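You operate a simulated robot arm through the tools that you are given. There is no shell and no other tool.

Carry out the task below with a simulated two-armed robot. There is one attempt and no reset: what you move stays moved.

Task
Run hot water up to the trough's green band and add 3 doses.
Fine: turn the main valve on; put the plug in and set the mixer to HOT before the tap runs; the doses come from the cleaner doser; turn the tap off. Set down upright: wash plug.

The check looks at the end state, three seconds after you hand in, the way a careful person would. Anything else that was tipped, shoved, dropped, spilled or broken makes it a failure.

Robot
Two 7-joint arms with two-finger parallel grippers on one trunk that stands fixed in place. Base frame: the origin is at the foot of the trunk, x ahead of it, y to its left, z up; the work surface is at about z = 900. Readings come in mm, degrees, newtons and seconds.
The left shoulder is at [80, 131, 947], the right one opposite. With the tool pointing down near the work surface each hand reaches from about 380 to 840 mm from the base axis, measured 20 degrees to its own side. Payload 1.57 kg a hand.
Tool frame (each hand has its own): the origin (TCP) lies between the finger pads and is the grasp point; the fingertips stand 30 mm ahead of it; z points along the fingers, y is the line along which they close. Largest opening 110 mm; finger width 24, thickness 12; the body of the gripper, 48 by 112 mm, starts 78 mm behind the TCP.
Orientation is that of the tool frame in the base frame, as [roll, pitch, yaw] about the fixed x, y, z axes, in that order (R = Rz(yaw) Ry(pitch) Rx(roll)). With the fingers straight down and closing along the base's y, the tool's x points along the base's -x, its y along +y and its z along -z.

Tools
- The arms move only by the tool step_arm. It takes "left_increments", "right_increments" or both (then of equal length, played together; a hand with none holds still); each is a list of rows, each a list of 7 numbers: the turn, a rotation vector about the base's x, y, z in units of 4 degrees (1.0 is 4 degrees), then the shift along the base's x, y, z in units of 50 mm (1.0 is 50 mm), then the gripper command, from -1 (fully open) to 1 (shut), values between in proportion. In form: [[ax, ay, az, dx, dy, dz, fingers], ...]. A call has 1 to 20 rows; each row shifts and turns the commanded pose from where the row before left it. A call with a number of a shift or a turn outside -1 to 1 is refused whole. A row lasts 0.2 s, in which the tool goes at most 50 mm and 8.6 degrees; a call with a longer step from one row to the next is refused whole, and so is a gripper value outside its range. A pose out of reach is approached as far as the arm can. The call stops where the force on the tool passes 50 N (or 10 N more than at its start, if that is more) or the arm is blocked; 0.2 s more then pass. Each finger travels about 108 mm/s and halts on what it meets, pressing with about 39 N; the grip force reading is that of the motor and also rises with nothing between the fingers. The clock runs only during rows and for 0.2 s after the last one: add rows that do not move to give the fingers time. The reply holds the time, the measured pose of the TCP, the force on the tool along the base axes, the opening and the grip force, in the units named above and with some noise, with the torque about the TCP (base axes, N m) and any sound that the robot's microphone picked up.
- Cameras (640 x 400 px; columns grow to the right, rows downward): "scene" is now at [-79.9, 53.4, 1443.6]; the picture's right is [0.72, -0.69, -0.00], its down [-0.28, -0.29, -0.92] and it looks along [0.64, 0.66, -0.40] (base axes); focal length 214 px, centre (320, 200). "left" rides on the left gripper at [70, -16, -141] in its tool frame; the picture's right is [0.23, 0.97, 0.00], its down [-0.86, 0.20, -0.48] and it looks along [-0.47, 0.11, 0.88] (tool axes); focal length 222 px, centre (320, 200). "right" rides on the right gripper at [70, 16, -141] in its tool frame; the picture's right is [-0.23, 0.97, 0.00], its down [-0.86, -0.20, -0.48] and it looks along [-0.47, -0.11, 0.88] (tool axes); focal length 222 px, centre (320, 200). There is no depth. A picture from a camera that has moved, and an enlarged one, comes with that camera's place and axes in the base frame and with its lens. The place of the scene camera against the robot may be out by one fixed shift of up to 18 mm in any direction.
- camera(camera): a new picture of that camera. It takes no simulated time.
- pan_tilt(pan, tilt): turns the head with the scene camera to pan (to the left, within 109 degrees either way) and tilt (down, from -29 to 69), counted from straight ahead of the robot. It gives what a move gives.
- zoom(camera, box): a new picture of the part [left, top, right, bottom] of that camera's present view, enlarged. It takes no simulated time.
- hand_in(): hands the job in; it is judged then, once.

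Places have to be worked out from the pictures, the camera data and where the tool is seen. Open the grippers and draw the arms clear of the work before you hand the job in, unless the task says otherwise.

The tools are called by a JSON object that holds its "method" and its "body". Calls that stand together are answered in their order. step_arm: Moves the arms, as the interface text tells. Its arguments: {"type":"object","properties":{"left_increments":{"type":"array","items":{"type":"array","items":{"type":"number"}}},"right_increments":{"type":"array","items":{"type":"array","items":{"type":"number"}}}},"required":[]} The other tools are called the same way: pan_tilt (pan, tilt) turns the head that bears the scene camera; camera (camera) takes a picture; zoom (camera, box) takes an enlarged picture of a part of a camera's view; hand_in () hands the job in.

At the start:

```text
time_s: 0.0
left_position: [301.5, 311.1, 1416.1]
left_orientation: [180.0, 0.0, -179.9]
left_force: [-0.1, -0.5, 0.3]
left_wrist_torque: [-0.03, 0.02, 0.0]
left_finger_gap: 110.0
left_grip_force: 0.0
right_position: [350.3, 52.3, 1415.7]
right_orientation: [-179.9, 0.0, 180.0]
right_force: [0.4, -0.4, 0.2]
right_wrist_torque: [-0.03, -0.01, -0.01]
right_finger_gap: 109.8
right_grip_force: 0.0
head pan, tilt: [46.0, 23.8]
```

scene: 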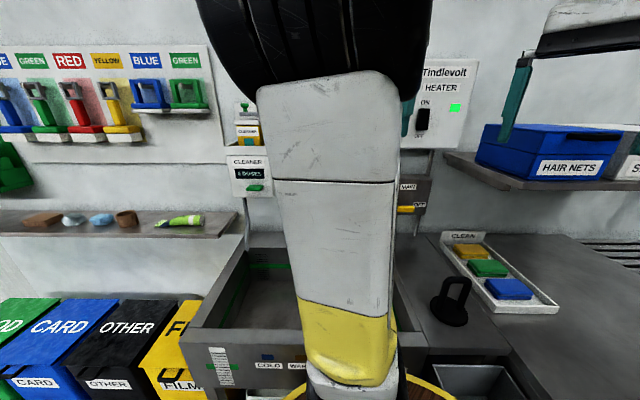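
right: 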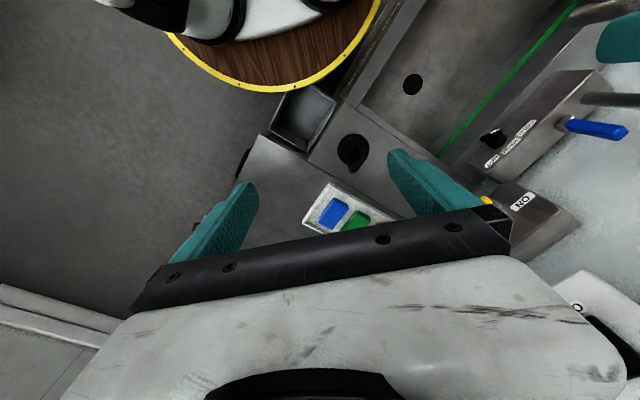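
left: 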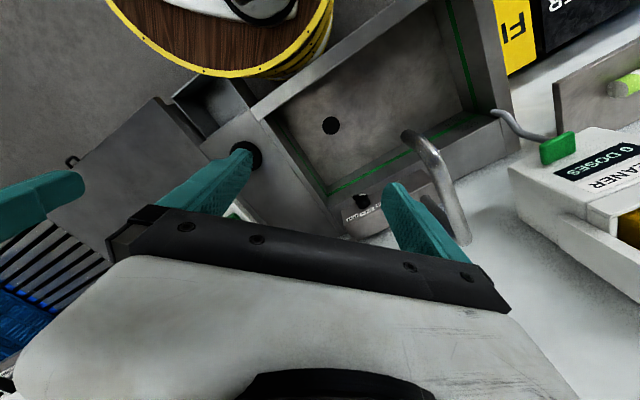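

The left arm blocks much of the scene view. I'll turn the head a few ways and look for the trough, valve, mixer, plug and doser.

{"method": "zoom", "body": {"camera": "scene", "box": [380, 140, 560, 340]}}

{"method": "zoom", "body": {"camera": "left", "box": [200, 40, 640, 300]}}

{"method": "zoom", "body": {"camera": "right", "box": [260, 0, 640, 260]}}

```text
2.00 times, centred on (470, 240) of scene
camera zoom: at [-79.9, 53.4, 1443.6], right [0.72, -0.69, 0.0], down [-0.28, -0.29, -0.92], along [0.64, 0.66, -0.4], focal length 429 px, centre (20, 120)
```

zoom: 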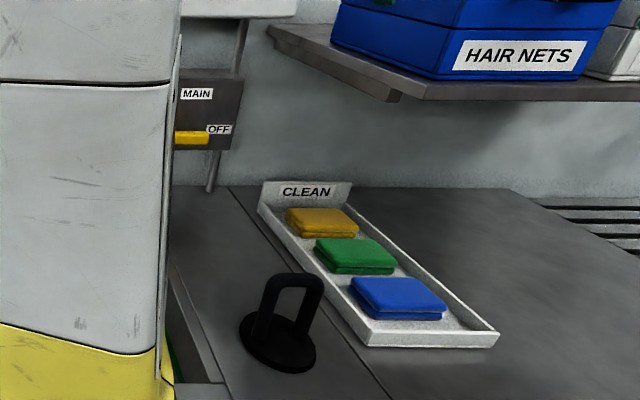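

```text
1.45 times, centred on (420, 170) of left
camera zoom: at [231.8, 294.1, 1556.0], right [-0.23, 0.97, 0.0], down [0.86, 0.2, 0.48], along [0.47, 0.11, -0.88], focal length 323 px, centre (174, 244)
```

zoom: 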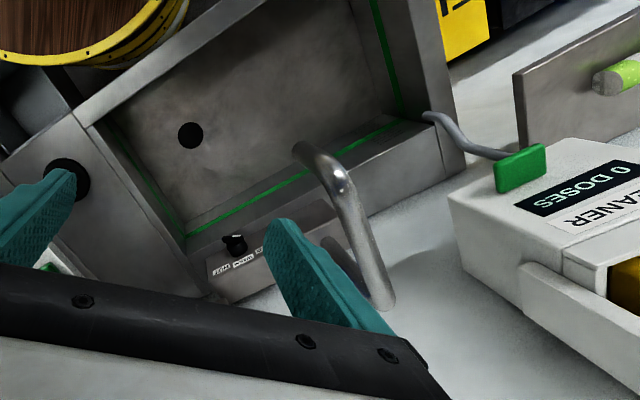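

```text
1.54 times, centred on (450, 130) of right
camera zoom: at [281.3, 70.3, 1555.8], right [0.23, 0.97, 0.0], down [0.86, -0.2, 0.48], along [0.47, -0.11, -0.88], focal length 342 px, centre (120, 308)
```

zoom: 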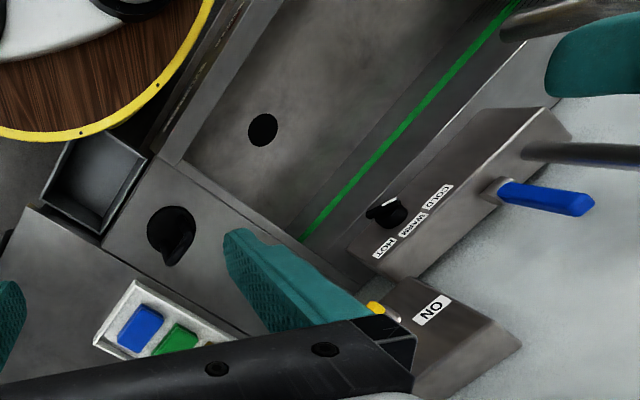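

I'll pan and tilt the head to see the other parts of the scene around the left arm.

{"method": "pan_tilt", "body": {"pan": 80, "tilt": 30}}

{"method": "camera", "body": {"camera": "scene"}}

{"method": "pan_tilt", "body": {"pan": 10, "tilt": 35}}

{"method": "camera", "body": {"camera": "scene"}}

```text
time_s: 1.0
left_position: [301.6, 311.0, 1415.5]
left_orientation: [-180.0, 0.0, 180.0]
left_force: [-0.2, 0.0, -0.5]
left_wrist_torque: [-0.02, -0.03, 0.01]
left_finger_gap: 110.0
left_grip_force: 0.0
right_position: [350.4, 53.8, 1416.1]
right_orientation: [-180.0, 0.0, 180.0]
right_force: [-0.5, -0.7, -0.3]
right_wrist_torque: [-0.04, -0.01, -0.01]
right_finger_gap: 110.0
right_grip_force: 0.0
head pan, tilt: [80.0, 30.0]
```

```text
taken
```

scene: 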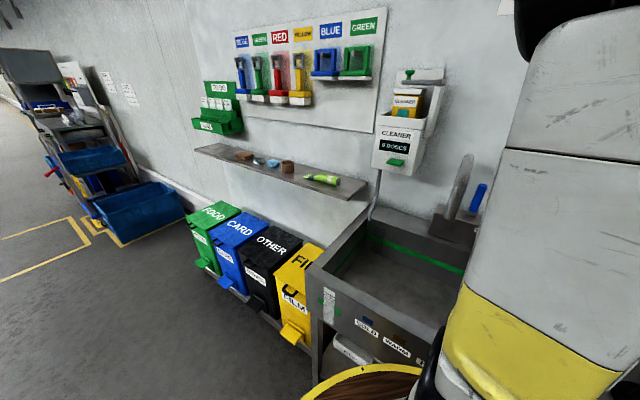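

```text
time_s: 2.4
left_position: [301.2, 310.8, 1415.1]
left_orientation: [180.0, 0.1, -180.0]
left_force: [-1.4, -0.2, 0.6]
left_wrist_torque: [-0.04, -0.01, 0.0]
left_finger_gap: 110.1
left_grip_force: 0.0
right_position: [349.2, 53.4, 1414.8]
right_orientation: [-180.0, 0.0, 179.9]
right_force: [-0.6, 0.7, 0.6]
right_wrist_torque: [-0.01, -0.01, 0.0]
right_finger_gap: 110.1
right_grip_force: 0.0
head pan, tilt: [10.0, 35.0]
```

```text
taken
```

scene: 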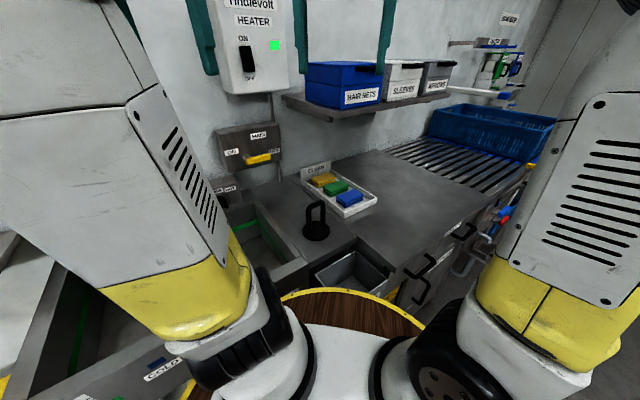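

This view shows the main valve, the heater, the plug and the tray. I'll zoom in for details.

{"method": "zoom", "body": {"camera": "scene", "box": [190, 100, 350, 200]}}

{"method": "zoom", "body": {"camera": "scene", "box": [220, 150, 420, 300]}}

{"method": "zoom", "body": {"camera": "scene", "box": [0, 220, 240, 400]}}

```text
4.00 times, centred on (270, 150) of scene
camera zoom: at [-57.3, 2.2, 1425.9], right [0.17, -0.98, 0.0], down [-0.56, -0.1, -0.82], along [0.81, 0.14, -0.57], focal length 858 px, centre (520, 400)
```

zoom: 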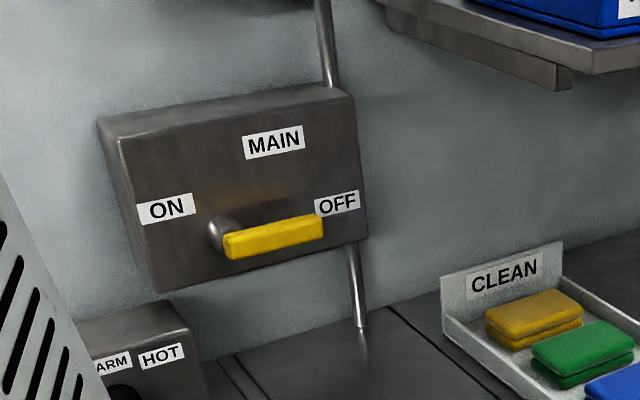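

```text
2.67 times, centred on (320, 225) of scene
camera zoom: at [-57.3, 2.2, 1425.9], right [0.17, -0.98, 0.0], down [-0.56, -0.1, -0.82], along [0.81, 0.14, -0.57], focal length 572 px, centre (320, 133)
```

zoom: 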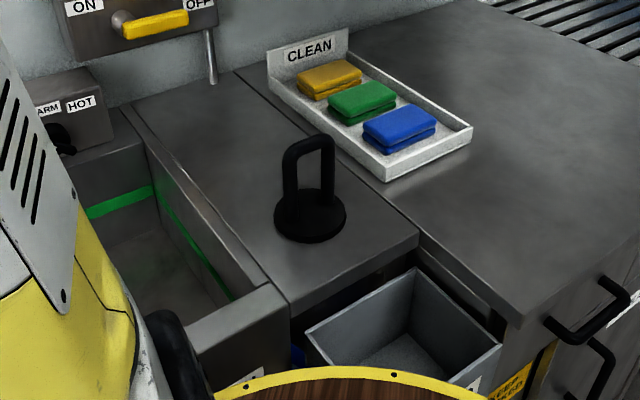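

```text
2.22 times, centred on (120, 310) of scene
camera zoom: at [-57.3, 2.2, 1425.9], right [0.17, -0.98, 0.0], down [-0.56, -0.1, -0.82], along [0.81, 0.14, -0.57], focal length 477 px, centre (764, -44)
```

zoom: 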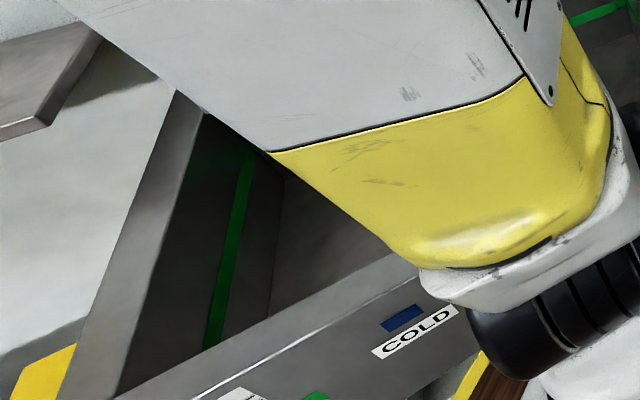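

The plug is standing on the counter to the right of the trough, and the main valve points to OFF. I'll move the left hand to the left and the right hand to the right to clear the view.

{"method": "step_arm", "body": {"left_increments": [[0, 0, 0, -0.5, 0.72, -0.4, -1], [0, 0, 0, -0.5, 0.72, -0.4, -1], [0, 0, 0, -0.5, 0.72, -0.4, -1], [0, 0, 0, -0.5, 0.72, -0.4, -1], [0, 0, 0, -0.5, 0.72, -0.4, -1], [0, 0, 0, -0.5, 0.72, -0.4, -1], [0, 0, 0, -0.4, 0.6, -0.3, -1]], "right_increments": [[0, 0, 0, 0, -0.8, 0, -1], [0, 0, 0, 0, -0.8, 0, -1], [0, 0, 0, 0, -0.8, 0, -1], [0, 0, 0, 0, -0.8, 0, -1], [0, 0, 0, 0, -0.8, 0, -1], [0, 0, 0, 0, -0.8, 0, -1], [0, 0, 0, 0, -0.5, 0, -1]]}}

{"method": "pan_tilt", "body": {"pan": 40, "tilt": 30}}

{"method": "camera", "body": {"camera": "scene"}}

```text
time_s: 4.0
left_position: [130.6, 556.0, 1279.8]
left_orientation: [179.9, 0.0, 179.9]
left_force: [0.4, 0.6, 1.2]
left_wrist_torque: [0.01, -0.01, -0.01]
left_finger_gap: 110.2
left_grip_force: 0.1
right_position: [350.1, -213.2, 1414.9]
right_orientation: [179.9, 0.0, -180.0]
right_force: [0.0, 0.0, -0.2]
right_wrist_torque: [-0.01, 0.0, 0.01]
right_finger_gap: 109.8
right_grip_force: 0.2
head pan, tilt: [10.0, 35.0]
```

```text
time_s: 5.0
left_position: [131.6, 558.2, 1279.0]
left_orientation: [180.0, 0.0, 179.9]
left_force: [-0.3, 0.4, -0.5]
left_wrist_torque: [0.02, 0.04, -0.01]
left_finger_gap: 110.2
left_grip_force: 0.0
right_position: [349.8, -212.4, 1415.9]
right_orientation: [-179.9, 0.0, -180.0]
right_force: [-0.2, -0.2, 0.9]
right_wrist_torque: [0.01, 0.02, 0.01]
right_finger_gap: 110.4
right_grip_force: 0.1
head pan, tilt: [40.0, 30.0]
```

```text
taken
```

scene: 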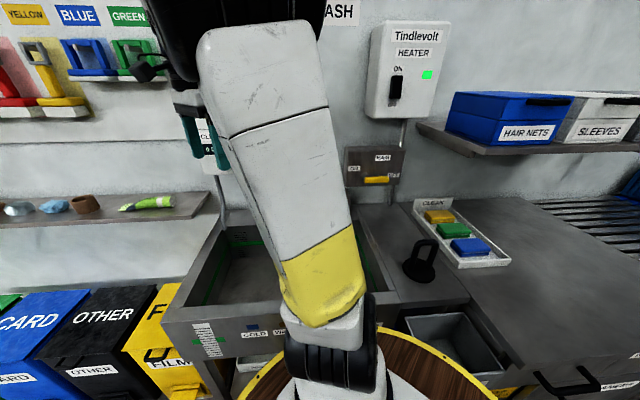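

The elbow still blocks the trough. I'll check what the wrist cameras see from here.

{"method": "camera", "body": {"camera": "left"}}

{"method": "camera", "body": {"camera": "right"}}

{"method": "zoom", "body": {"camera": "scene", "box": [330, 130, 530, 300]}}

{"method": "zoom", "body": {"camera": "scene", "box": [150, 190, 310, 390]}}

```text
taken
camera left: at [62.1, 540.3, 1420.5], right [-0.23, 0.97, 0.0], down [0.86, 0.2, 0.48], along [0.47, 0.11, -0.88], focal length 222 px, centre (320, 200)
```

left: 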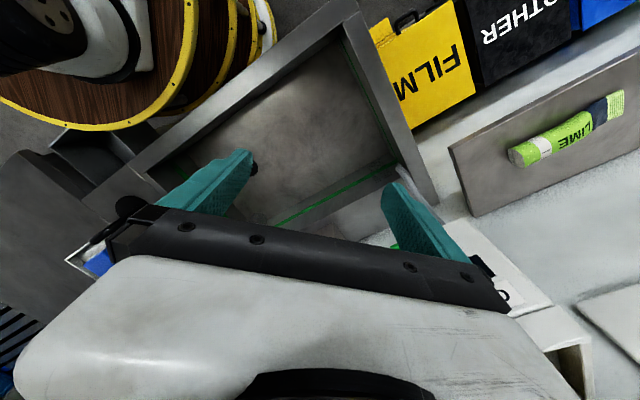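

```text
taken
camera right: at [281.5, -194.9, 1555.6], right [0.23, 0.97, 0.0], down [0.86, -0.2, 0.48], along [0.47, -0.11, -0.88], focal length 222 px, centre (320, 200)
```

right: 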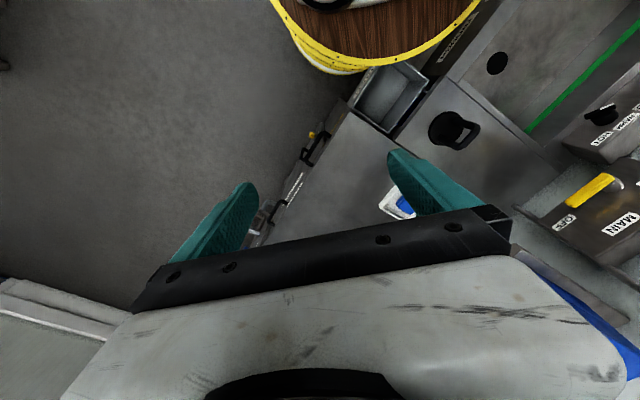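

```text
2.35 times, centred on (430, 215) of scene
camera zoom: at [-74.7, 44.9, 1433.7], right [0.64, -0.77, 0.0], down [-0.38, -0.32, -0.87], along [0.66, 0.56, -0.5], focal length 505 px, centre (61, 165)
```

zoom: 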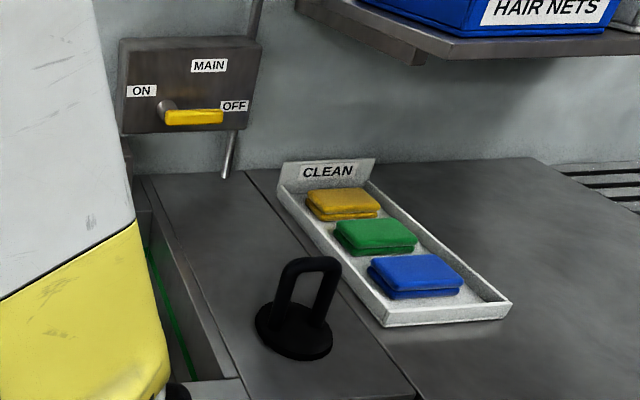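

```text
2.00 times, centred on (230, 290) of scene
camera zoom: at [-74.7, 44.9, 1433.7], right [0.64, -0.77, 0.0], down [-0.38, -0.32, -0.87], along [0.66, 0.56, -0.5], focal length 429 px, centre (500, 20)
```

zoom: 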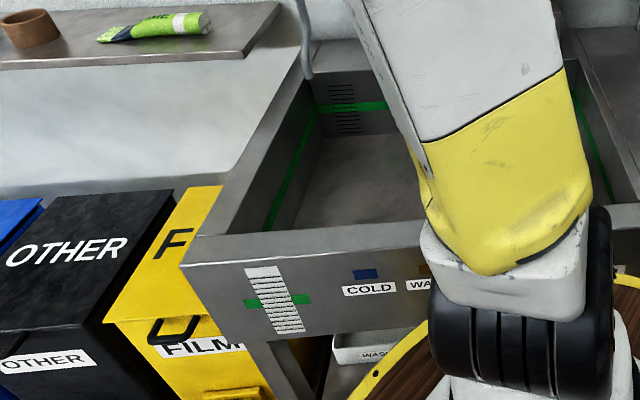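

The right wrist camera now shows the drain, plug, mixer knob and valve. I'll bring the left hand back to a central viewing spot, turn it about 45° left and tilt it so its camera faces the wall.

{"method": "step_arm", "body": {"left_increments": [[0, 0, 0.94, 0.1, -0.5, 0.1, -1], [0, 0, 0.94, 0.1, -0.5, 0.1, -1], [0, 0, 0.94, 0.1, -0.5, 0.1, -1], [0, 0, 0.94, 0.1, -0.5, 0.1, -1], [0, 0, 0.94, 0.1, -0.5, 0.1, -1], [0, 0, 0.94, 0.1, -0.5, 0.1, -1], [0, 0, 0.94, 0.1, -0.5, 0.1, -1], [0, 0, 0.94, 0.1, -0.5, 0.1, -1], [0, 0, 0.94, 0.1, -0.5, 0, -1], [0, 0, 0.94, 0.1, -0.5, 0, -1], [0, 0, 0.94, 0.1, -0.5, 0, -1], [0, 0, 0.94, 0.1, -0.5, 0, -1]]}}

{"method": "camera", "body": {"camera": "left"}}

{"method": "camera", "body": {"camera": "scene"}}

```text
time_s: 7.6
left_position: [207.4, 266.0, 1307.3]
left_orientation: [179.2, -4.4, -135.1]
left_force: [0.9, -0.1, -1.1]
left_wrist_torque: [-0.01, -0.02, 0.02]
left_finger_gap: 110.0
left_grip_force: 0.1
right_position: [351.3, -211.9, 1416.0]
right_orientation: [-180.0, 0.0, -179.9]
right_force: [0.3, 0.2, 0.5]
right_wrist_torque: [-0.01, -0.03, 0.01]
right_finger_gap: 110.4
right_grip_force: 0.1
head pan, tilt: [40.0, 30.0]
```

```text
taken
camera left: at [178.0, 211.1, 1453.7], right [-0.85, 0.53, 0.03], down [0.49, 0.77, 0.41], along [0.19, 0.37, -0.91], focal length 222 px, centre (320, 200)
```

left: 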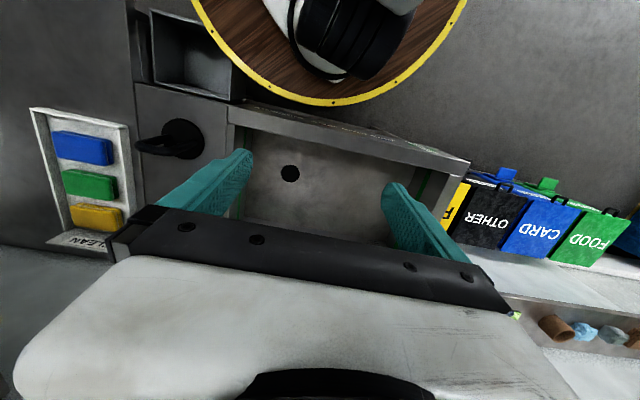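

```text
taken
```

scene: 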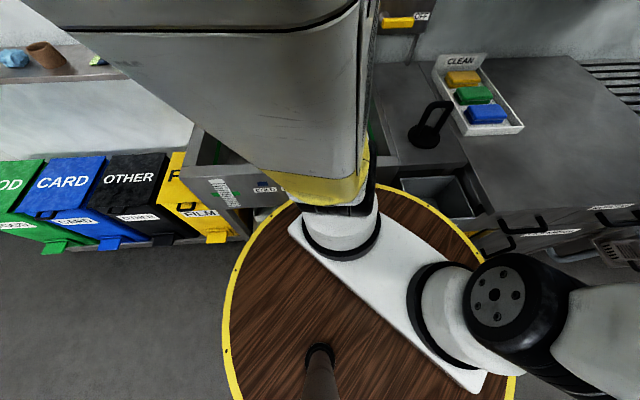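

The scene picture looks shifted compared with before. I'll check the scene camera's reported pose before relying on it.

{"method": "zoom", "body": {"camera": "scene", "box": [360, 0, 560, 140]}}

{"method": "camera", "body": {"camera": "right"}}

```text
2.86 times, centred on (460, 70) of scene
camera zoom: at [-94.6, 30.1, 1390.5], right [0.66, -0.75, 0.0], down [-0.66, -0.57, -0.49], along [0.37, 0.32, -0.87], focal length 613 px, centre (-80, 571)
```

zoom: 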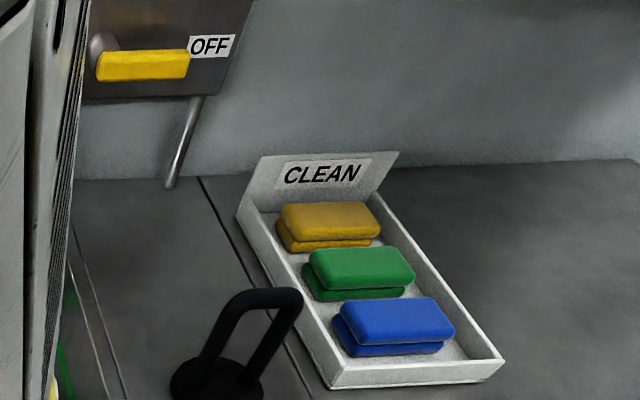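

```text
taken
camera right: at [281.4, -194.9, 1555.7], right [0.23, 0.97, 0.0], down [0.85, -0.2, 0.48], along [0.47, -0.11, -0.88], focal length 222 px, centre (320, 200)
```

right: 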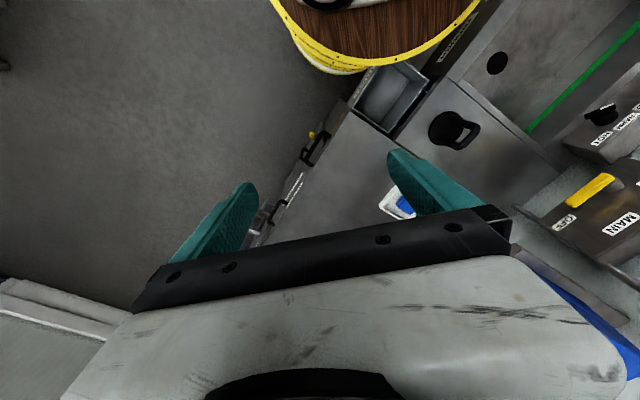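

The left forearm has bumped the head, so its camera now tilts at about 61°. I'll move the left hand forward, down and away from the head, and tilt it to view the valve closely.

{"method": "step_arm", "body": {"left_increments": [[0, 0, 0, 0.7, 0.03, -0.52, -1], [0, 0, 0, 0.7, 0.03, -0.52, -1], [0.9, -0.87, 0, 0.7, 0.03, -0.52, -1], [0.9, -0.87, 0, 0.7, 0.03, -0.52, -1], [0.9, -0.87, 0, 0.7, 0.03, -0.52, -1], [0.9, -0.87, 0, 0.7, 0.03, -0.52, -1], [0.9, -0.87, 0, 0.6, 0.03, -0.52, -1], [0.9, -0.87, 0, 0.6, 0.03, -0.4, -1], [0.9, -0.87, 0, 0, 0, 0, -1], [0.9, -0.87, 0, 0, 0, 0, -1]]}}

{"method": "pan_tilt", "body": {"pan": 40, "tilt": 35}}

{"method": "camera", "body": {"camera": "left"}}

{"method": "camera", "body": {"camera": "scene"}}

```text
time_s: 9.8
left_position: [462.6, 269.2, 1116.9]
left_orientation: [179.3, 40.0, -135.2]
left_force: [-0.3, 0.5, -0.5]
left_wrist_torque: [-0.03, 0.02, 0.02]
left_finger_gap: 110.0
left_grip_force: 0.1
right_position: [349.9, -213.3, 1414.5]
right_orientation: [179.9, -0.1, -180.0]
right_force: [0.4, 0.0, -0.5]
right_wrist_torque: [0.0, 0.0, -0.02]
right_finger_gap: 109.8
right_grip_force: 0.0
head pan, tilt: [40.0, 30.0]
```

```text
time_s: 10.4
left_position: [460.3, 270.1, 1116.9]
left_orientation: [179.3, 40.0, -135.2]
left_force: [0.0, -0.5, 1.1]
left_wrist_torque: [-0.02, -0.01, -0.01]
left_finger_gap: 110.2
left_grip_force: 0.0
right_position: [350.2, -210.2, 1414.7]
right_orientation: [180.0, 0.1, -180.0]
right_force: [0.8, -0.3, -0.3]
right_wrist_torque: [0.01, 0.0, 0.03]
right_finger_gap: 109.9
right_grip_force: 0.1
head pan, tilt: [40.0, 35.0]
```

```text
taken
camera left: at [372.1, 154.5, 1180.8], right [-0.82, 0.56, -0.14], down [0.11, 0.38, 0.92], along [0.57, 0.73, -0.37], focal length 222 px, centre (320, 200)
```

left: 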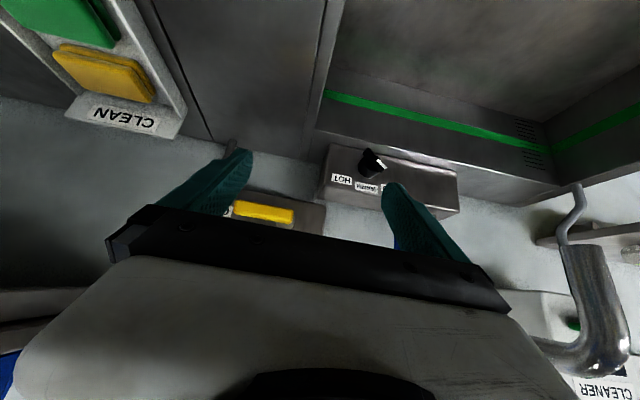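

```text
taken
```

scene: 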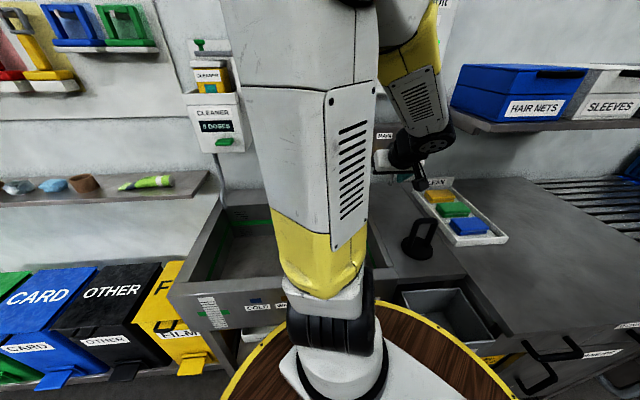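

The left camera's view is upside down, because world up is image down. It shows the mixer knob with its HOT label and the yellow lever, so I'll zoom in on those.

{"method": "zoom", "body": {"camera": "left", "box": [200, 120, 480, 280]}}

{"method": "zoom", "body": {"camera": "left", "box": [460, 100, 640, 400]}}

{"method": "zoom", "body": {"camera": "scene", "box": [150, 20, 290, 160]}}

{"method": "zoom", "body": {"camera": "scene", "box": [160, 190, 320, 350]}}

```text
2.29 times, centred on (340, 200) of left
camera zoom: at [372.1, 154.5, 1180.8], right [-0.82, 0.56, -0.14], down [0.11, 0.38, 0.92], along [0.57, 0.73, -0.37], focal length 508 px, centre (274, 200)
```

zoom: 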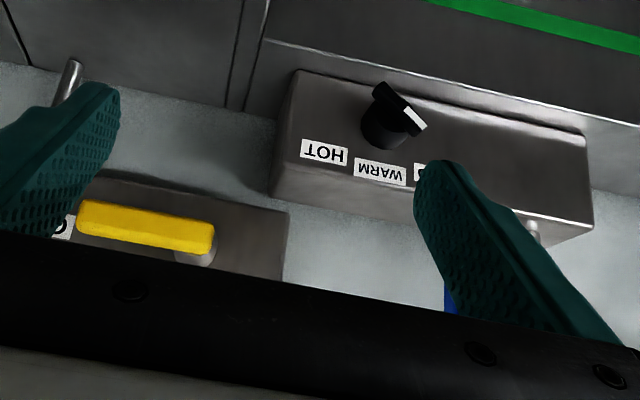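

```text
1.33 times, centred on (550, 250) of left
camera zoom: at [372.1, 154.5, 1180.8], right [-0.82, 0.56, -0.14], down [0.11, 0.38, 0.92], along [0.57, 0.73, -0.37], focal length 296 px, centre (13, 133)
```

zoom: 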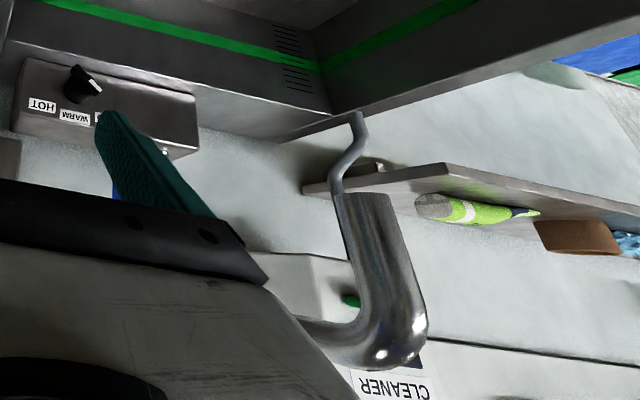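

```text
2.86 times, centred on (220, 90) of scene
camera zoom: at [-76.5, 43.4, 1425.9], right [0.64, -0.77, 0.0], down [-0.44, -0.37, -0.82], along [0.63, 0.53, -0.57], focal length 613 px, centre (606, 514)
```

zoom: 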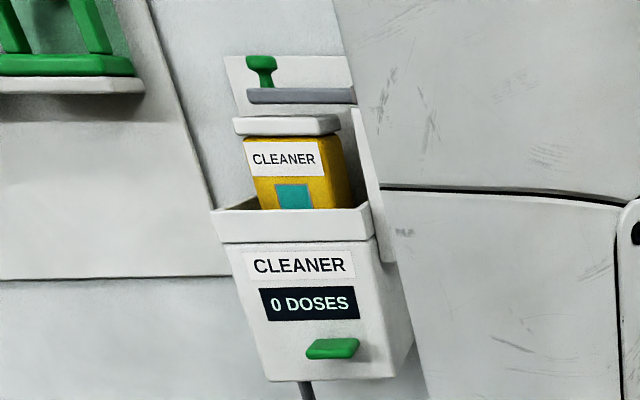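

```text
2.50 times, centred on (240, 270) of scene
camera zoom: at [-76.5, 43.4, 1425.9], right [0.64, -0.77, 0.0], down [-0.44, -0.37, -0.82], along [0.63, 0.53, -0.57], focal length 536 px, centre (520, 25)
```

zoom: 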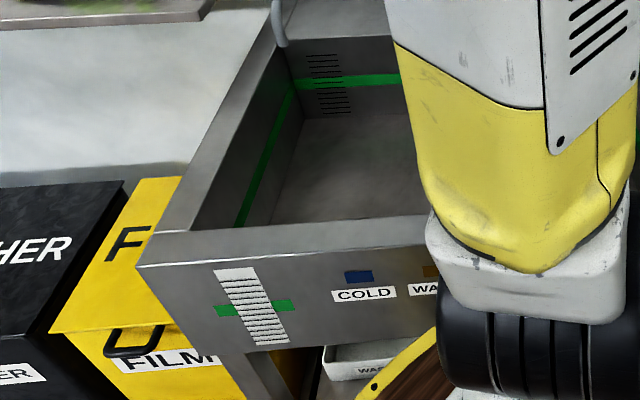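

From here I place the mixer knob near (532,508,925), pointing to COLD, with HOT to its upper right. I'll move the left hand to the right over the counter, tool down, so the scene camera can see the trough.

{"method": "step_arm", "body": {"left_increments": [[-0.79, 0.77, 0, -0.1, -0.5, 0.2, -1], [-0.79, 0.77, 0, -0.1, -0.5, 0.2, -1], [-0.79, 0.77, 0, -0.1, -0.5, 0.2, -1], [-0.79, 0.77, 0, 0, -0.5, 0.2, -1], [-0.79, 0.77, 0, 0, -0.5, 0.2, -1], [-0.79, 0.77, 0, 0, -0.5, 0.2, -1], [-0.79, 0.77, 0, 0, -0.5, 0, -1], [-0.79, 0.77, 0, 0, -0.5, 0, -1], [-0.79, 0.77, 0, 0, -0.5, 0, -1], [-0.79, 0.77, 0, 0, -0.5, 0, -1]], "right_increments": [[0, 0, 0, 0, -0.4, 0, -1], [0, 0, 0, 0, -0.4, 0, -1], [0, 0, 0, 0, -0.4, 0, -1], [0, 0, 0, 0, -0.4, 0, -1], [0, 0, 0, 0, -0.4, 0, -1], [0, 0, 0, 0, 0, 0, -1], [0, 0, 0, 0, 0, 0, -1], [0, 0, 0, 0, 0, 0, -1], [0, 0, 0, 0, 0, 0, -1], [0, 0, 0, 0, 0, 0, -1]]}}

{"method": "camera", "body": {"camera": "scene"}}

{"method": "camera", "body": {"camera": "left"}}

```text
time_s: 12.6
left_position: [446.7, 18.3, 1178.4]
left_orientation: [-180.0, -4.1, -134.8]
left_force: [0.8, -0.3, -0.4]
left_wrist_torque: [-0.01, -0.03, 0.0]
left_finger_gap: 110.0
left_grip_force: 0.2
right_position: [350.3, -312.7, 1414.8]
right_orientation: [180.0, 0.0, -180.0]
right_force: [0.0, 1.0, -0.3]
right_wrist_torque: [-0.01, -0.01, 0.03]
right_finger_gap: 110.1
right_grip_force: 0.1
head pan, tilt: [40.0, 35.0]
```

```text
taken
```

scene: 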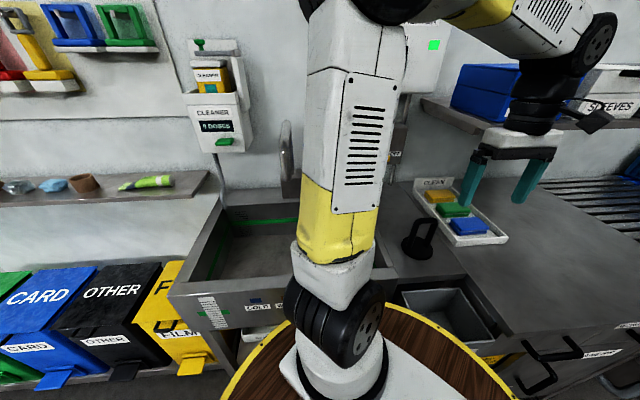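

```text
taken
camera left: at [416.2, -35.5, 1324.0], right [-0.85, 0.53, 0.02], down [0.49, 0.77, 0.42], along [0.21, 0.36, -0.91], focal length 222 px, centre (320, 200)
```

left: 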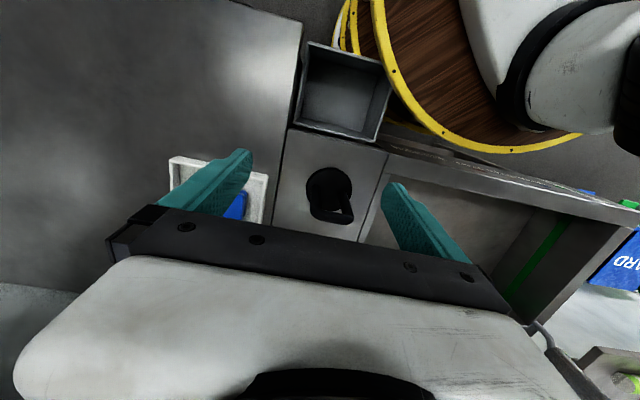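

The arm still covers the middle of the scene view, but the left camera now sees the plug clearly. I'll zoom in to locate its base and handle for the grasp.

{"method": "zoom", "body": {"camera": "left", "box": [250, 120, 410, 220]}}

{"method": "zoom", "body": {"camera": "scene", "box": [370, 190, 500, 290]}}

{"method": "zoom", "body": {"camera": "scene", "box": [180, 90, 320, 240]}}

```text
4.00 times, centred on (330, 170) of left
camera zoom: at [416.2, -35.5, 1324.0], right [-0.85, 0.53, 0.02], down [0.49, 0.77, 0.42], along [0.21, 0.36, -0.91], focal length 888 px, centre (280, 320)
```

zoom: 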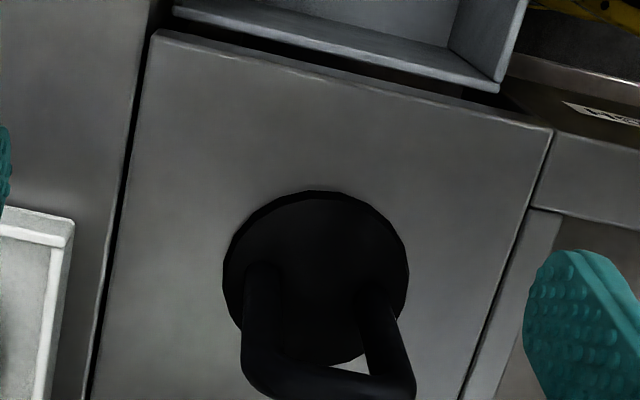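

```text
4.00 times, centred on (435, 240) of scene
camera zoom: at [-76.7, 43.5, 1425.9], right [0.64, -0.77, 0.0], down [-0.44, -0.37, -0.82], along [0.63, 0.53, -0.57], focal length 858 px, centre (-140, 40)
```

zoom: 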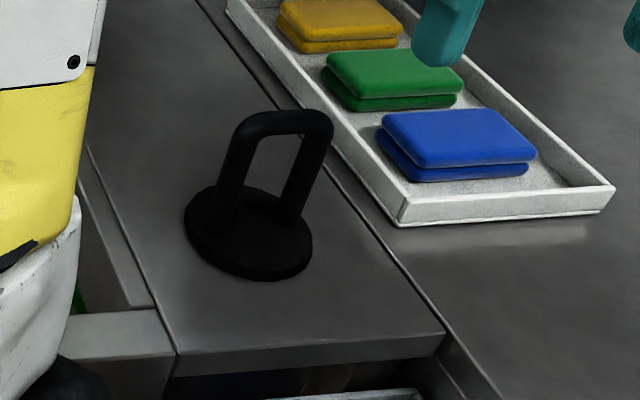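

```text
2.67 times, centred on (250, 165) of scene
camera zoom: at [-76.7, 43.5, 1425.9], right [0.64, -0.77, 0.0], down [-0.44, -0.37, -0.82], along [0.63, 0.53, -0.57], focal length 572 px, centre (507, 293)
```

zoom: 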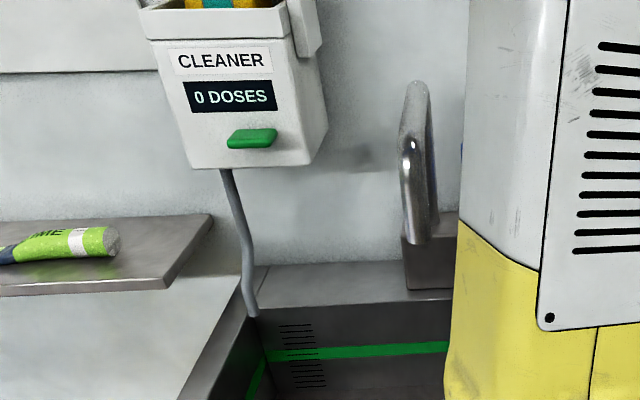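

I place the plug disc at about (484,117), roughly 95 mm across. Its arch handle tops out near z≈1025, with the bar running along heading ~145°. I'll level the hand, align it with the bar and hover above.

{"method": "step_arm", "body": {"left_increments": [[0.72, -0.7, 0, 0.25, 0.66, -0.3, -1], [0, 0, 0.75, 0.25, 0.66, -0.3, -1], [0, 0, 0.75, 0.25, 0.66, -0.3, -1], [0, 0, 0.75, 0, 0, 0, -1], [0, 0, 0, 0, 0, 0, -1]]}}

{"method": "camera", "body": {"camera": "left"}}

{"method": "camera", "body": {"camera": "scene"}}

```text
time_s: 13.8
left_position: [483.9, 119.5, 1133.0]
left_orientation: [179.8, -0.1, -125.9]
left_force: [-0.4, 0.3, 1.2]
left_wrist_torque: [0.01, -0.05, 0.01]
left_finger_gap: 110.0
left_grip_force: 0.1
right_position: [351.1, -311.3, 1416.2]
right_orientation: [180.0, 0.0, -180.0]
right_force: [0.2, 1.0, -0.4]
right_wrist_torque: [0.04, 0.05, 0.01]
right_finger_gap: 110.0
right_grip_force: 0.1
head pan, tilt: [40.0, 35.0]
```

```text
taken
camera left: at [457.1, 51.7, 1274.6], right [-0.92, 0.39, 0.0], down [0.34, 0.81, 0.48], along [0.18, 0.44, -0.88], focal length 222 px, centre (320, 200)
```

left: 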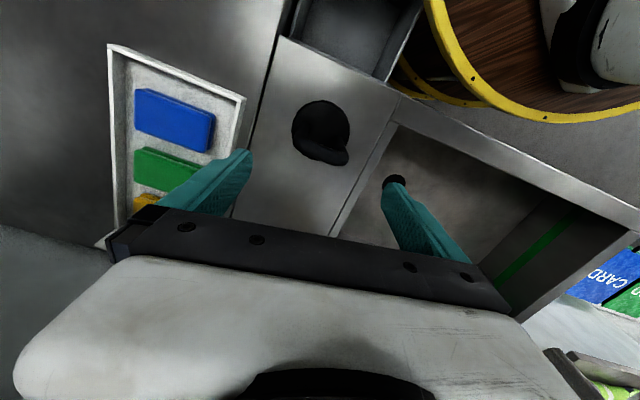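

```text
taken
```

scene: 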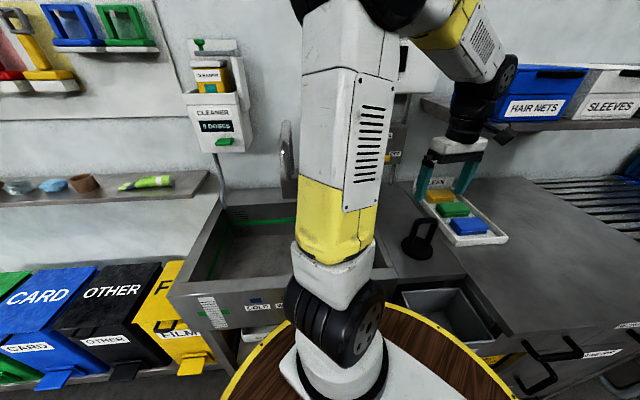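

The plug appears almost exactly where the point below the tool should project, at (319,130). I'll zoom in to check centring and handle orientation.

{"method": "zoom", "body": {"camera": "left", "box": [270, 80, 390, 180]}}

```text
4.00 times, centred on (330, 130) of left
camera zoom: at [457.1, 51.7, 1274.6], right [-0.92, 0.39, 0.0], down [0.34, 0.81, 0.48], along [0.18, 0.44, -0.88], focal length 888 px, centre (280, 480)
```

zoom: 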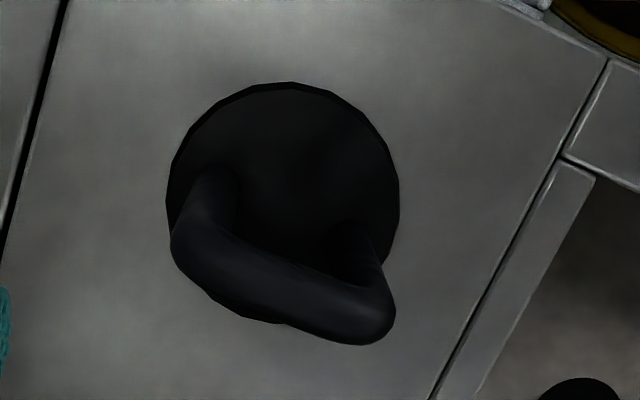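

The handle bar runs along heading ~133° and is centred on (483,118). I'll undo the extra yaw and lower over the handle so the fingers straddle its two legs.

{"method": "step_arm", "body": {"left_increments": [[0, 0, -0.8, 0, 0, -0.7, -1], [0, 0, -0.8, 0, 0, -0.7, -1], [0, 0, -0.8, 0, 0, -0.7, -1], [0, 0, 0, 0, 0, -0.5, -1], [0, 0, 0, 0, 0, -0.36, -1], [0, 0, 0, 0, 0, 0, -1]]}}

{"method": "camera", "body": {"camera": "left"}}

{"method": "zoom", "body": {"camera": "scene", "box": [370, 150, 530, 280]}}

```text
time_s: 15.2
left_position: [485.0, 118.4, 984.3]
left_orientation: [179.8, -0.2, -135.6]
left_force: [1.0, 0.1, 0.6]
left_wrist_torque: [0.01, -0.01, 0.02]
left_finger_gap: 109.8
left_grip_force: 0.1
right_position: [350.9, -312.5, 1414.1]
right_orientation: [-179.9, -0.1, 180.0]
right_force: [-0.3, -0.3, 0.4]
right_wrist_torque: [-0.01, 0.0, 0.0]
right_finger_gap: 110.1
right_grip_force: 0.1
head pan, tilt: [40.0, 35.0]
```

```text
taken
camera left: at [446.1, 56.7, 1126.0], right [-0.84, 0.54, 0.0], down [0.47, 0.74, 0.48], along [0.25, 0.4, -0.88], focal length 222 px, centre (320, 200)
```

left: 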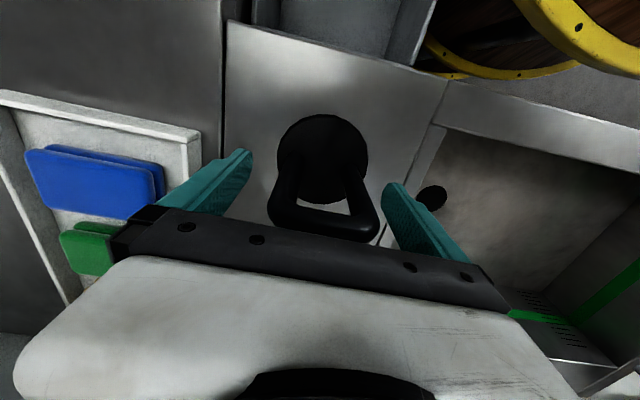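

```text
3.08 times, centred on (450, 215) of scene
camera zoom: at [-76.5, 43.4, 1425.9], right [0.64, -0.77, 0.0], down [-0.44, -0.37, -0.82], along [0.63, 0.53, -0.57], focal length 660 px, centre (-80, 154)
```

zoom: 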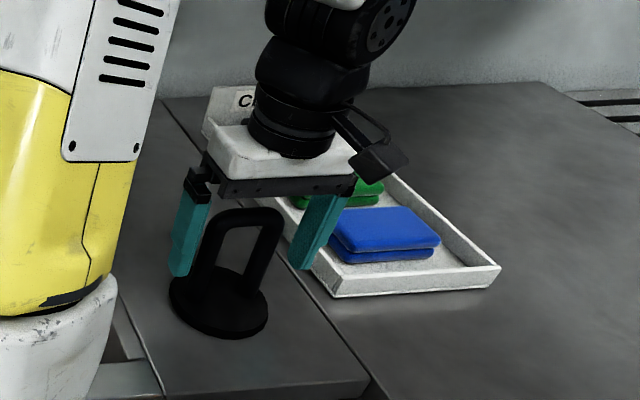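

The fingers straddle the handle with the bar centred between them. I'll close on the legs.

{"method": "step_arm", "body": {"left_increments": [[0, 0, 0, 0, 0, 0, 0], [0, 0, 0, 0, 0, 0, 0.5], [0, 0, 0, 0, 0, 0, 1], [0, 0, 0, 0, 0, 0, 1], [0, 0, 0, 0, 0, 0, 1]]}}

{"method": "camera", "body": {"camera": "left"}}

```text
time_s: 16.4
left_position: [482.5, 117.8, 984.1]
left_orientation: [179.8, -0.1, -135.6]
left_force: [0.6, 0.1, -0.1]
left_wrist_torque: [-0.03, 0.02, -0.01]
left_finger_gap: 73.7
left_grip_force: 38.7
right_position: [350.5, -310.8, 1416.0]
right_orientation: [-179.9, 0.0, -180.0]
right_force: [0.3, 0.9, 0.0]
right_wrist_torque: [-0.01, 0.0, -0.03]
right_finger_gap: 109.9
right_grip_force: 0.0
head pan, tilt: [40.0, 35.0]
```

```text
taken
camera left: at [446.3, 56.7, 1126.2], right [-0.84, 0.54, 0.0], down [0.47, 0.74, 0.48], along [0.25, 0.4, -0.88], focal length 222 px, centre (320, 200)
```

left: 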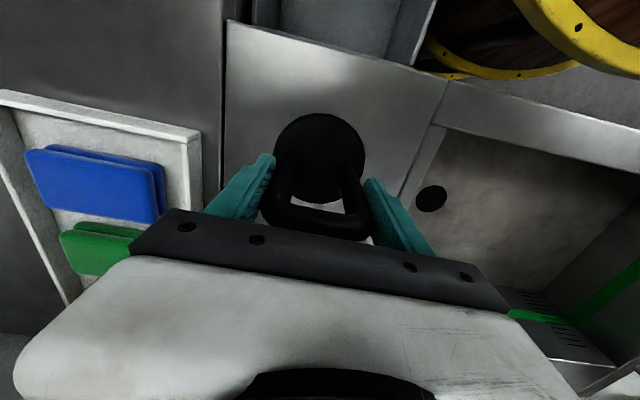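

The grip is holding at 73.7 mm. I'll lift straight up and check that the plug came along.

{"method": "step_arm", "body": {"left_increments": [[0, 0, 0, 0, 0, 0.2, 1], [0, 0, 0, 0, 0, 0.4, 1], [0, 0, 0, 0, 0, 0.5, 1], [0, 0, 0, 0, 0, 0.5, 1], [0, 0, 0, 0, 0, 0, 1]]}}

{"method": "camera", "body": {"camera": "left"}}

{"method": "zoom", "body": {"camera": "scene", "box": [370, 130, 530, 280]}}

```text
time_s: 17.6
left_position: [484.9, 118.3, 1065.3]
left_orientation: [179.8, -0.2, -135.6]
left_force: [-0.4, -0.2, -3.3]
left_wrist_torque: [-0.03, 0.03, 0.0]
left_finger_gap: 73.7
left_grip_force: 39.1
right_position: [349.6, -312.0, 1414.7]
right_orientation: [180.0, 0.0, -180.0]
right_force: [0.4, 1.3, -0.3]
right_wrist_torque: [0.02, 0.03, -0.02]
right_finger_gap: 110.0
right_grip_force: 0.1
head pan, tilt: [40.0, 35.0]
```

```text
taken
camera left: at [446.1, 56.5, 1206.0], right [-0.84, 0.54, 0.0], down [0.47, 0.74, 0.48], along [0.25, 0.4, -0.88], focal length 222 px, centre (320, 200)
```

left: 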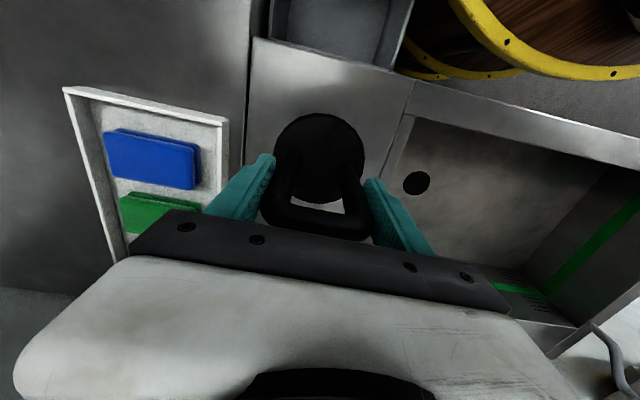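

```text
2.67 times, centred on (450, 205) of scene
camera zoom: at [-76.5, 43.4, 1425.9], right [0.64, -0.77, 0.0], down [-0.44, -0.37, -0.82], along [0.63, 0.53, -0.57], focal length 572 px, centre (-27, 187)
```

zoom: 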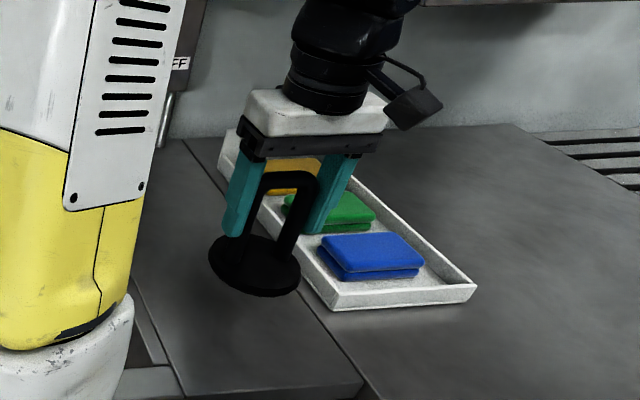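

The plug lifted cleanly at about 3 N. I'll carry it over the trough to hover above the drain.

{"method": "step_arm", "body": {"left_increments": [[0, 0, 0, -0.4, 0.82, 0, 1], [0, 0, 0, -0.4, 0.82, 0, 1], [0, 0, 0, -0.4, 0.82, 0, 1], [0, 0, 0, -0.4, 0.82, 0, 1], [0, 0, 0, -0.4, 0.82, 0, 1], [0, 0, 0, -0.38, 0.82, 0, 1], [0, 0, 0, 0, 0, 0, 1]]}}

{"method": "camera", "body": {"camera": "left"}}

{"method": "camera", "body": {"camera": "scene"}}

```text
time_s: 19.2
left_position: [366.2, 364.1, 1065.4]
left_orientation: [179.8, -0.1, -135.7]
left_force: [0.2, 0.2, -2.9]
left_wrist_torque: [-0.04, 0.02, 0.0]
left_finger_gap: 73.6
left_grip_force: 39.1
right_position: [351.6, -311.5, 1414.8]
right_orientation: [-179.9, 0.0, -180.0]
right_force: [-0.6, 1.5, -0.3]
right_wrist_torque: [0.01, 0.0, 0.0]
right_finger_gap: 109.9
right_grip_force: 0.0
head pan, tilt: [40.0, 35.0]
```

```text
taken
camera left: at [327.0, 303.1, 1205.6], right [-0.84, 0.54, 0.0], down [0.47, 0.74, 0.48], along [0.25, 0.41, -0.88], focal length 222 px, centre (320, 200)
```

left: 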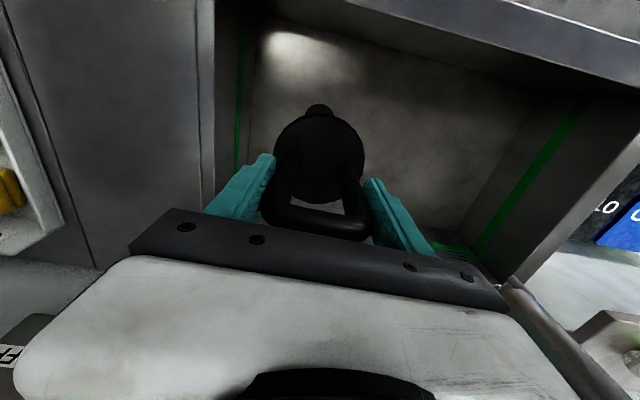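

```text
taken
```

scene: 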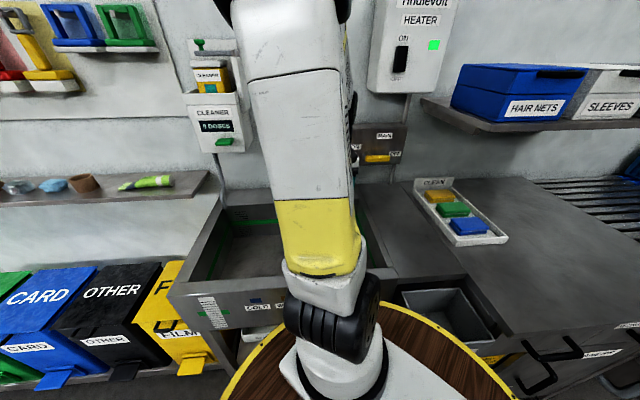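

The drain hole's far edge peeks out just beyond the disc, centred in column. I'll zoom in to check alignment before lowering.

{"method": "zoom", "body": {"camera": "left", "box": [270, 80, 370, 180]}}

```text
4.00 times, centred on (320, 130) of left
camera zoom: at [327.0, 303.1, 1205.6], right [-0.84, 0.54, 0.0], down [0.47, 0.74, 0.48], along [0.25, 0.41, -0.88], focal length 888 px, centre (320, 480)
```

zoom: 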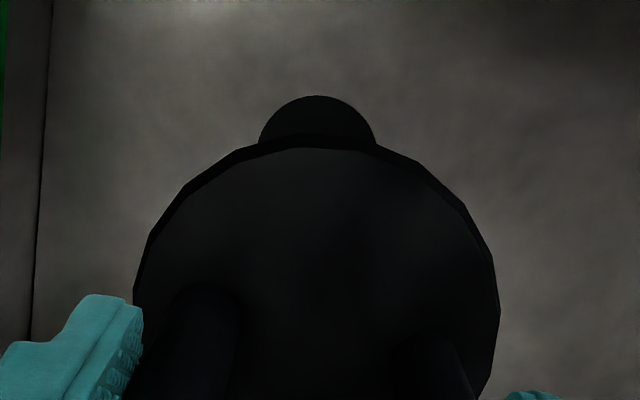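

The hole is centred below the tool. I'll lower the plug into the trough, slowing near the floor.

{"method": "step_arm", "body": {"left_increments": [[0, 0, 0, 0, 0, -0.8, 1], [0, 0, 0, 0, 0, -0.9, 1], [0, 0, 0, 0, 0, -0.9, 1], [0, 0, 0, 0, 0, -0.9, 1], [0, 0, 0, 0, 0, -0.8, 1], [0, 0, 0, 0, 0, -0.3, 1], [0, 0, 0, 0, 0, 0, 1]]}}

{"method": "camera", "body": {"camera": "left"}}

```text
time_s: 20.8
left_position: [364.6, 364.2, 833.7]
left_orientation: [179.8, -0.1, -135.7]
left_force: [-0.8, -0.1, -2.5]
left_wrist_torque: [-0.01, 0.01, 0.01]
left_finger_gap: 73.7
left_grip_force: 38.7
right_position: [350.7, -311.7, 1414.3]
right_orientation: [-180.0, 0.1, -179.9]
right_force: [0.4, 0.7, -0.5]
right_wrist_torque: [0.02, -0.01, -0.03]
right_finger_gap: 110.2
right_grip_force: 0.0
head pan, tilt: [40.0, 35.0]
```

```text
taken
camera left: at [326.3, 303.0, 975.7], right [-0.84, 0.54, 0.0], down [0.47, 0.74, 0.48], along [0.25, 0.41, -0.88], focal length 222 px, centre (320, 200)
```

left: 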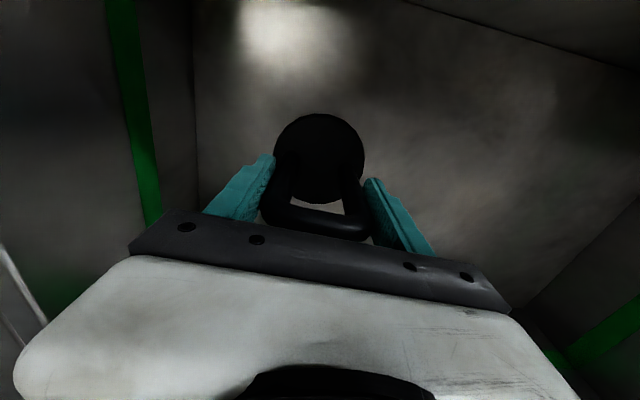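

The disc now hides the hole and nothing has been touched. I'll go down in small steps until I feel contact.

{"method": "step_arm", "body": {"left_increments": [[0, 0, 0, 0, 0, -0.15, 1], [0, 0, 0, 0, 0, -0.15, 1], [0, 0, 0, 0, 0, -0.1, 1], [0, 0, 0, 0, 0, -0.1, 1], [0, 0, 0, 0, 0, 0, 1]]}}

```text
time_s: 22.0
left_position: [365.3, 362.2, 810.2]
left_orientation: [179.8, -0.1, -135.6]
left_force: [-0.3, 0.2, -2.3]
left_wrist_torque: [-0.01, -0.01, 0.01]
left_finger_gap: 73.5
left_grip_force: 39.4
right_position: [350.6, -311.6, 1414.6]
right_orientation: [-179.9, 0.0, 179.9]
right_force: [-0.9, 0.0, -0.1]
right_wrist_torque: [0.02, -0.02, -0.02]
right_finger_gap: 110.0
right_grip_force: 0.1
head pan, tilt: [40.0, 35.0]
```

There's no contact yet at 810, so I'll keep lowering in small steps.

{"method": "step_arm", "body": {"left_increments": [[0, 0, 0, 0, 0, -0.08, 1], [0, 0, 0, 0, 0, -0.08, 1], [0, 0, 0, 0, 0, 0, 1]]}}

```text
time_s: 22.7
left_position: [364.5, 364.0, 804.2]
left_orientation: [179.9, 0.1, -135.4]
left_force: [-6.0, -1.2, 20.6]
left_wrist_torque: [0.11, -0.37, -0.03]
left_finger_gap: 74.0
left_grip_force: 39.1
right_position: [349.8, -312.6, 1414.9]
right_orientation: [-179.9, 0.0, -180.0]
right_force: [1.2, 0.4, 0.9]
right_wrist_torque: [-0.01, -0.01, 0.0]
right_finger_gap: 110.0
right_grip_force: 0.0
head pan, tilt: [40.0, 35.0]
stopped in row 3 (left hand): the force on the tool passed its limit at 56 N (the readings are from after the stop); the commanded pose is now the measured one
```

Contact came at TCP z≈804, which puts the disc bottom at z≈720, on the drain. I'll release gently and take a look.

{"method": "step_arm", "body": {"left_increments": [[0, 0, 0, 0, 0, 0, 0.2], [0, 0, 0, 0, 0, 0, -0.5], [0, 0, 0, 0, 0, 0, -0.8], [0, 0, 0, 0, 0, 0, -0.8]]}}

{"method": "camera", "body": {"camera": "left"}}

```text
time_s: 23.7
left_position: [365.3, 364.0, 803.5]
left_orientation: [179.9, 0.1, -135.6]
left_force: [-0.4, 0.6, -0.1]
left_wrist_torque: [-0.02, -0.04, 0.0]
left_finger_gap: 98.8
left_grip_force: 0.1
right_position: [350.2, -310.7, 1414.6]
right_orientation: [-180.0, 0.0, -179.9]
right_force: [-0.4, -0.8, 0.4]
right_wrist_torque: [-0.02, -0.06, 0.02]
right_finger_gap: 110.1
right_grip_force: 0.0
head pan, tilt: [40.0, 35.0]
```

```text
taken
camera left: at [327.3, 303.1, 944.9], right [-0.84, 0.54, 0.0], down [0.47, 0.74, 0.48], along [0.26, 0.41, -0.88], focal length 222 px, centre (320, 200)
```

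left: 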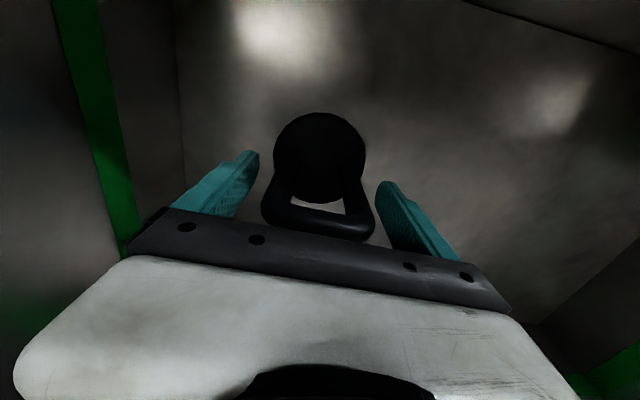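

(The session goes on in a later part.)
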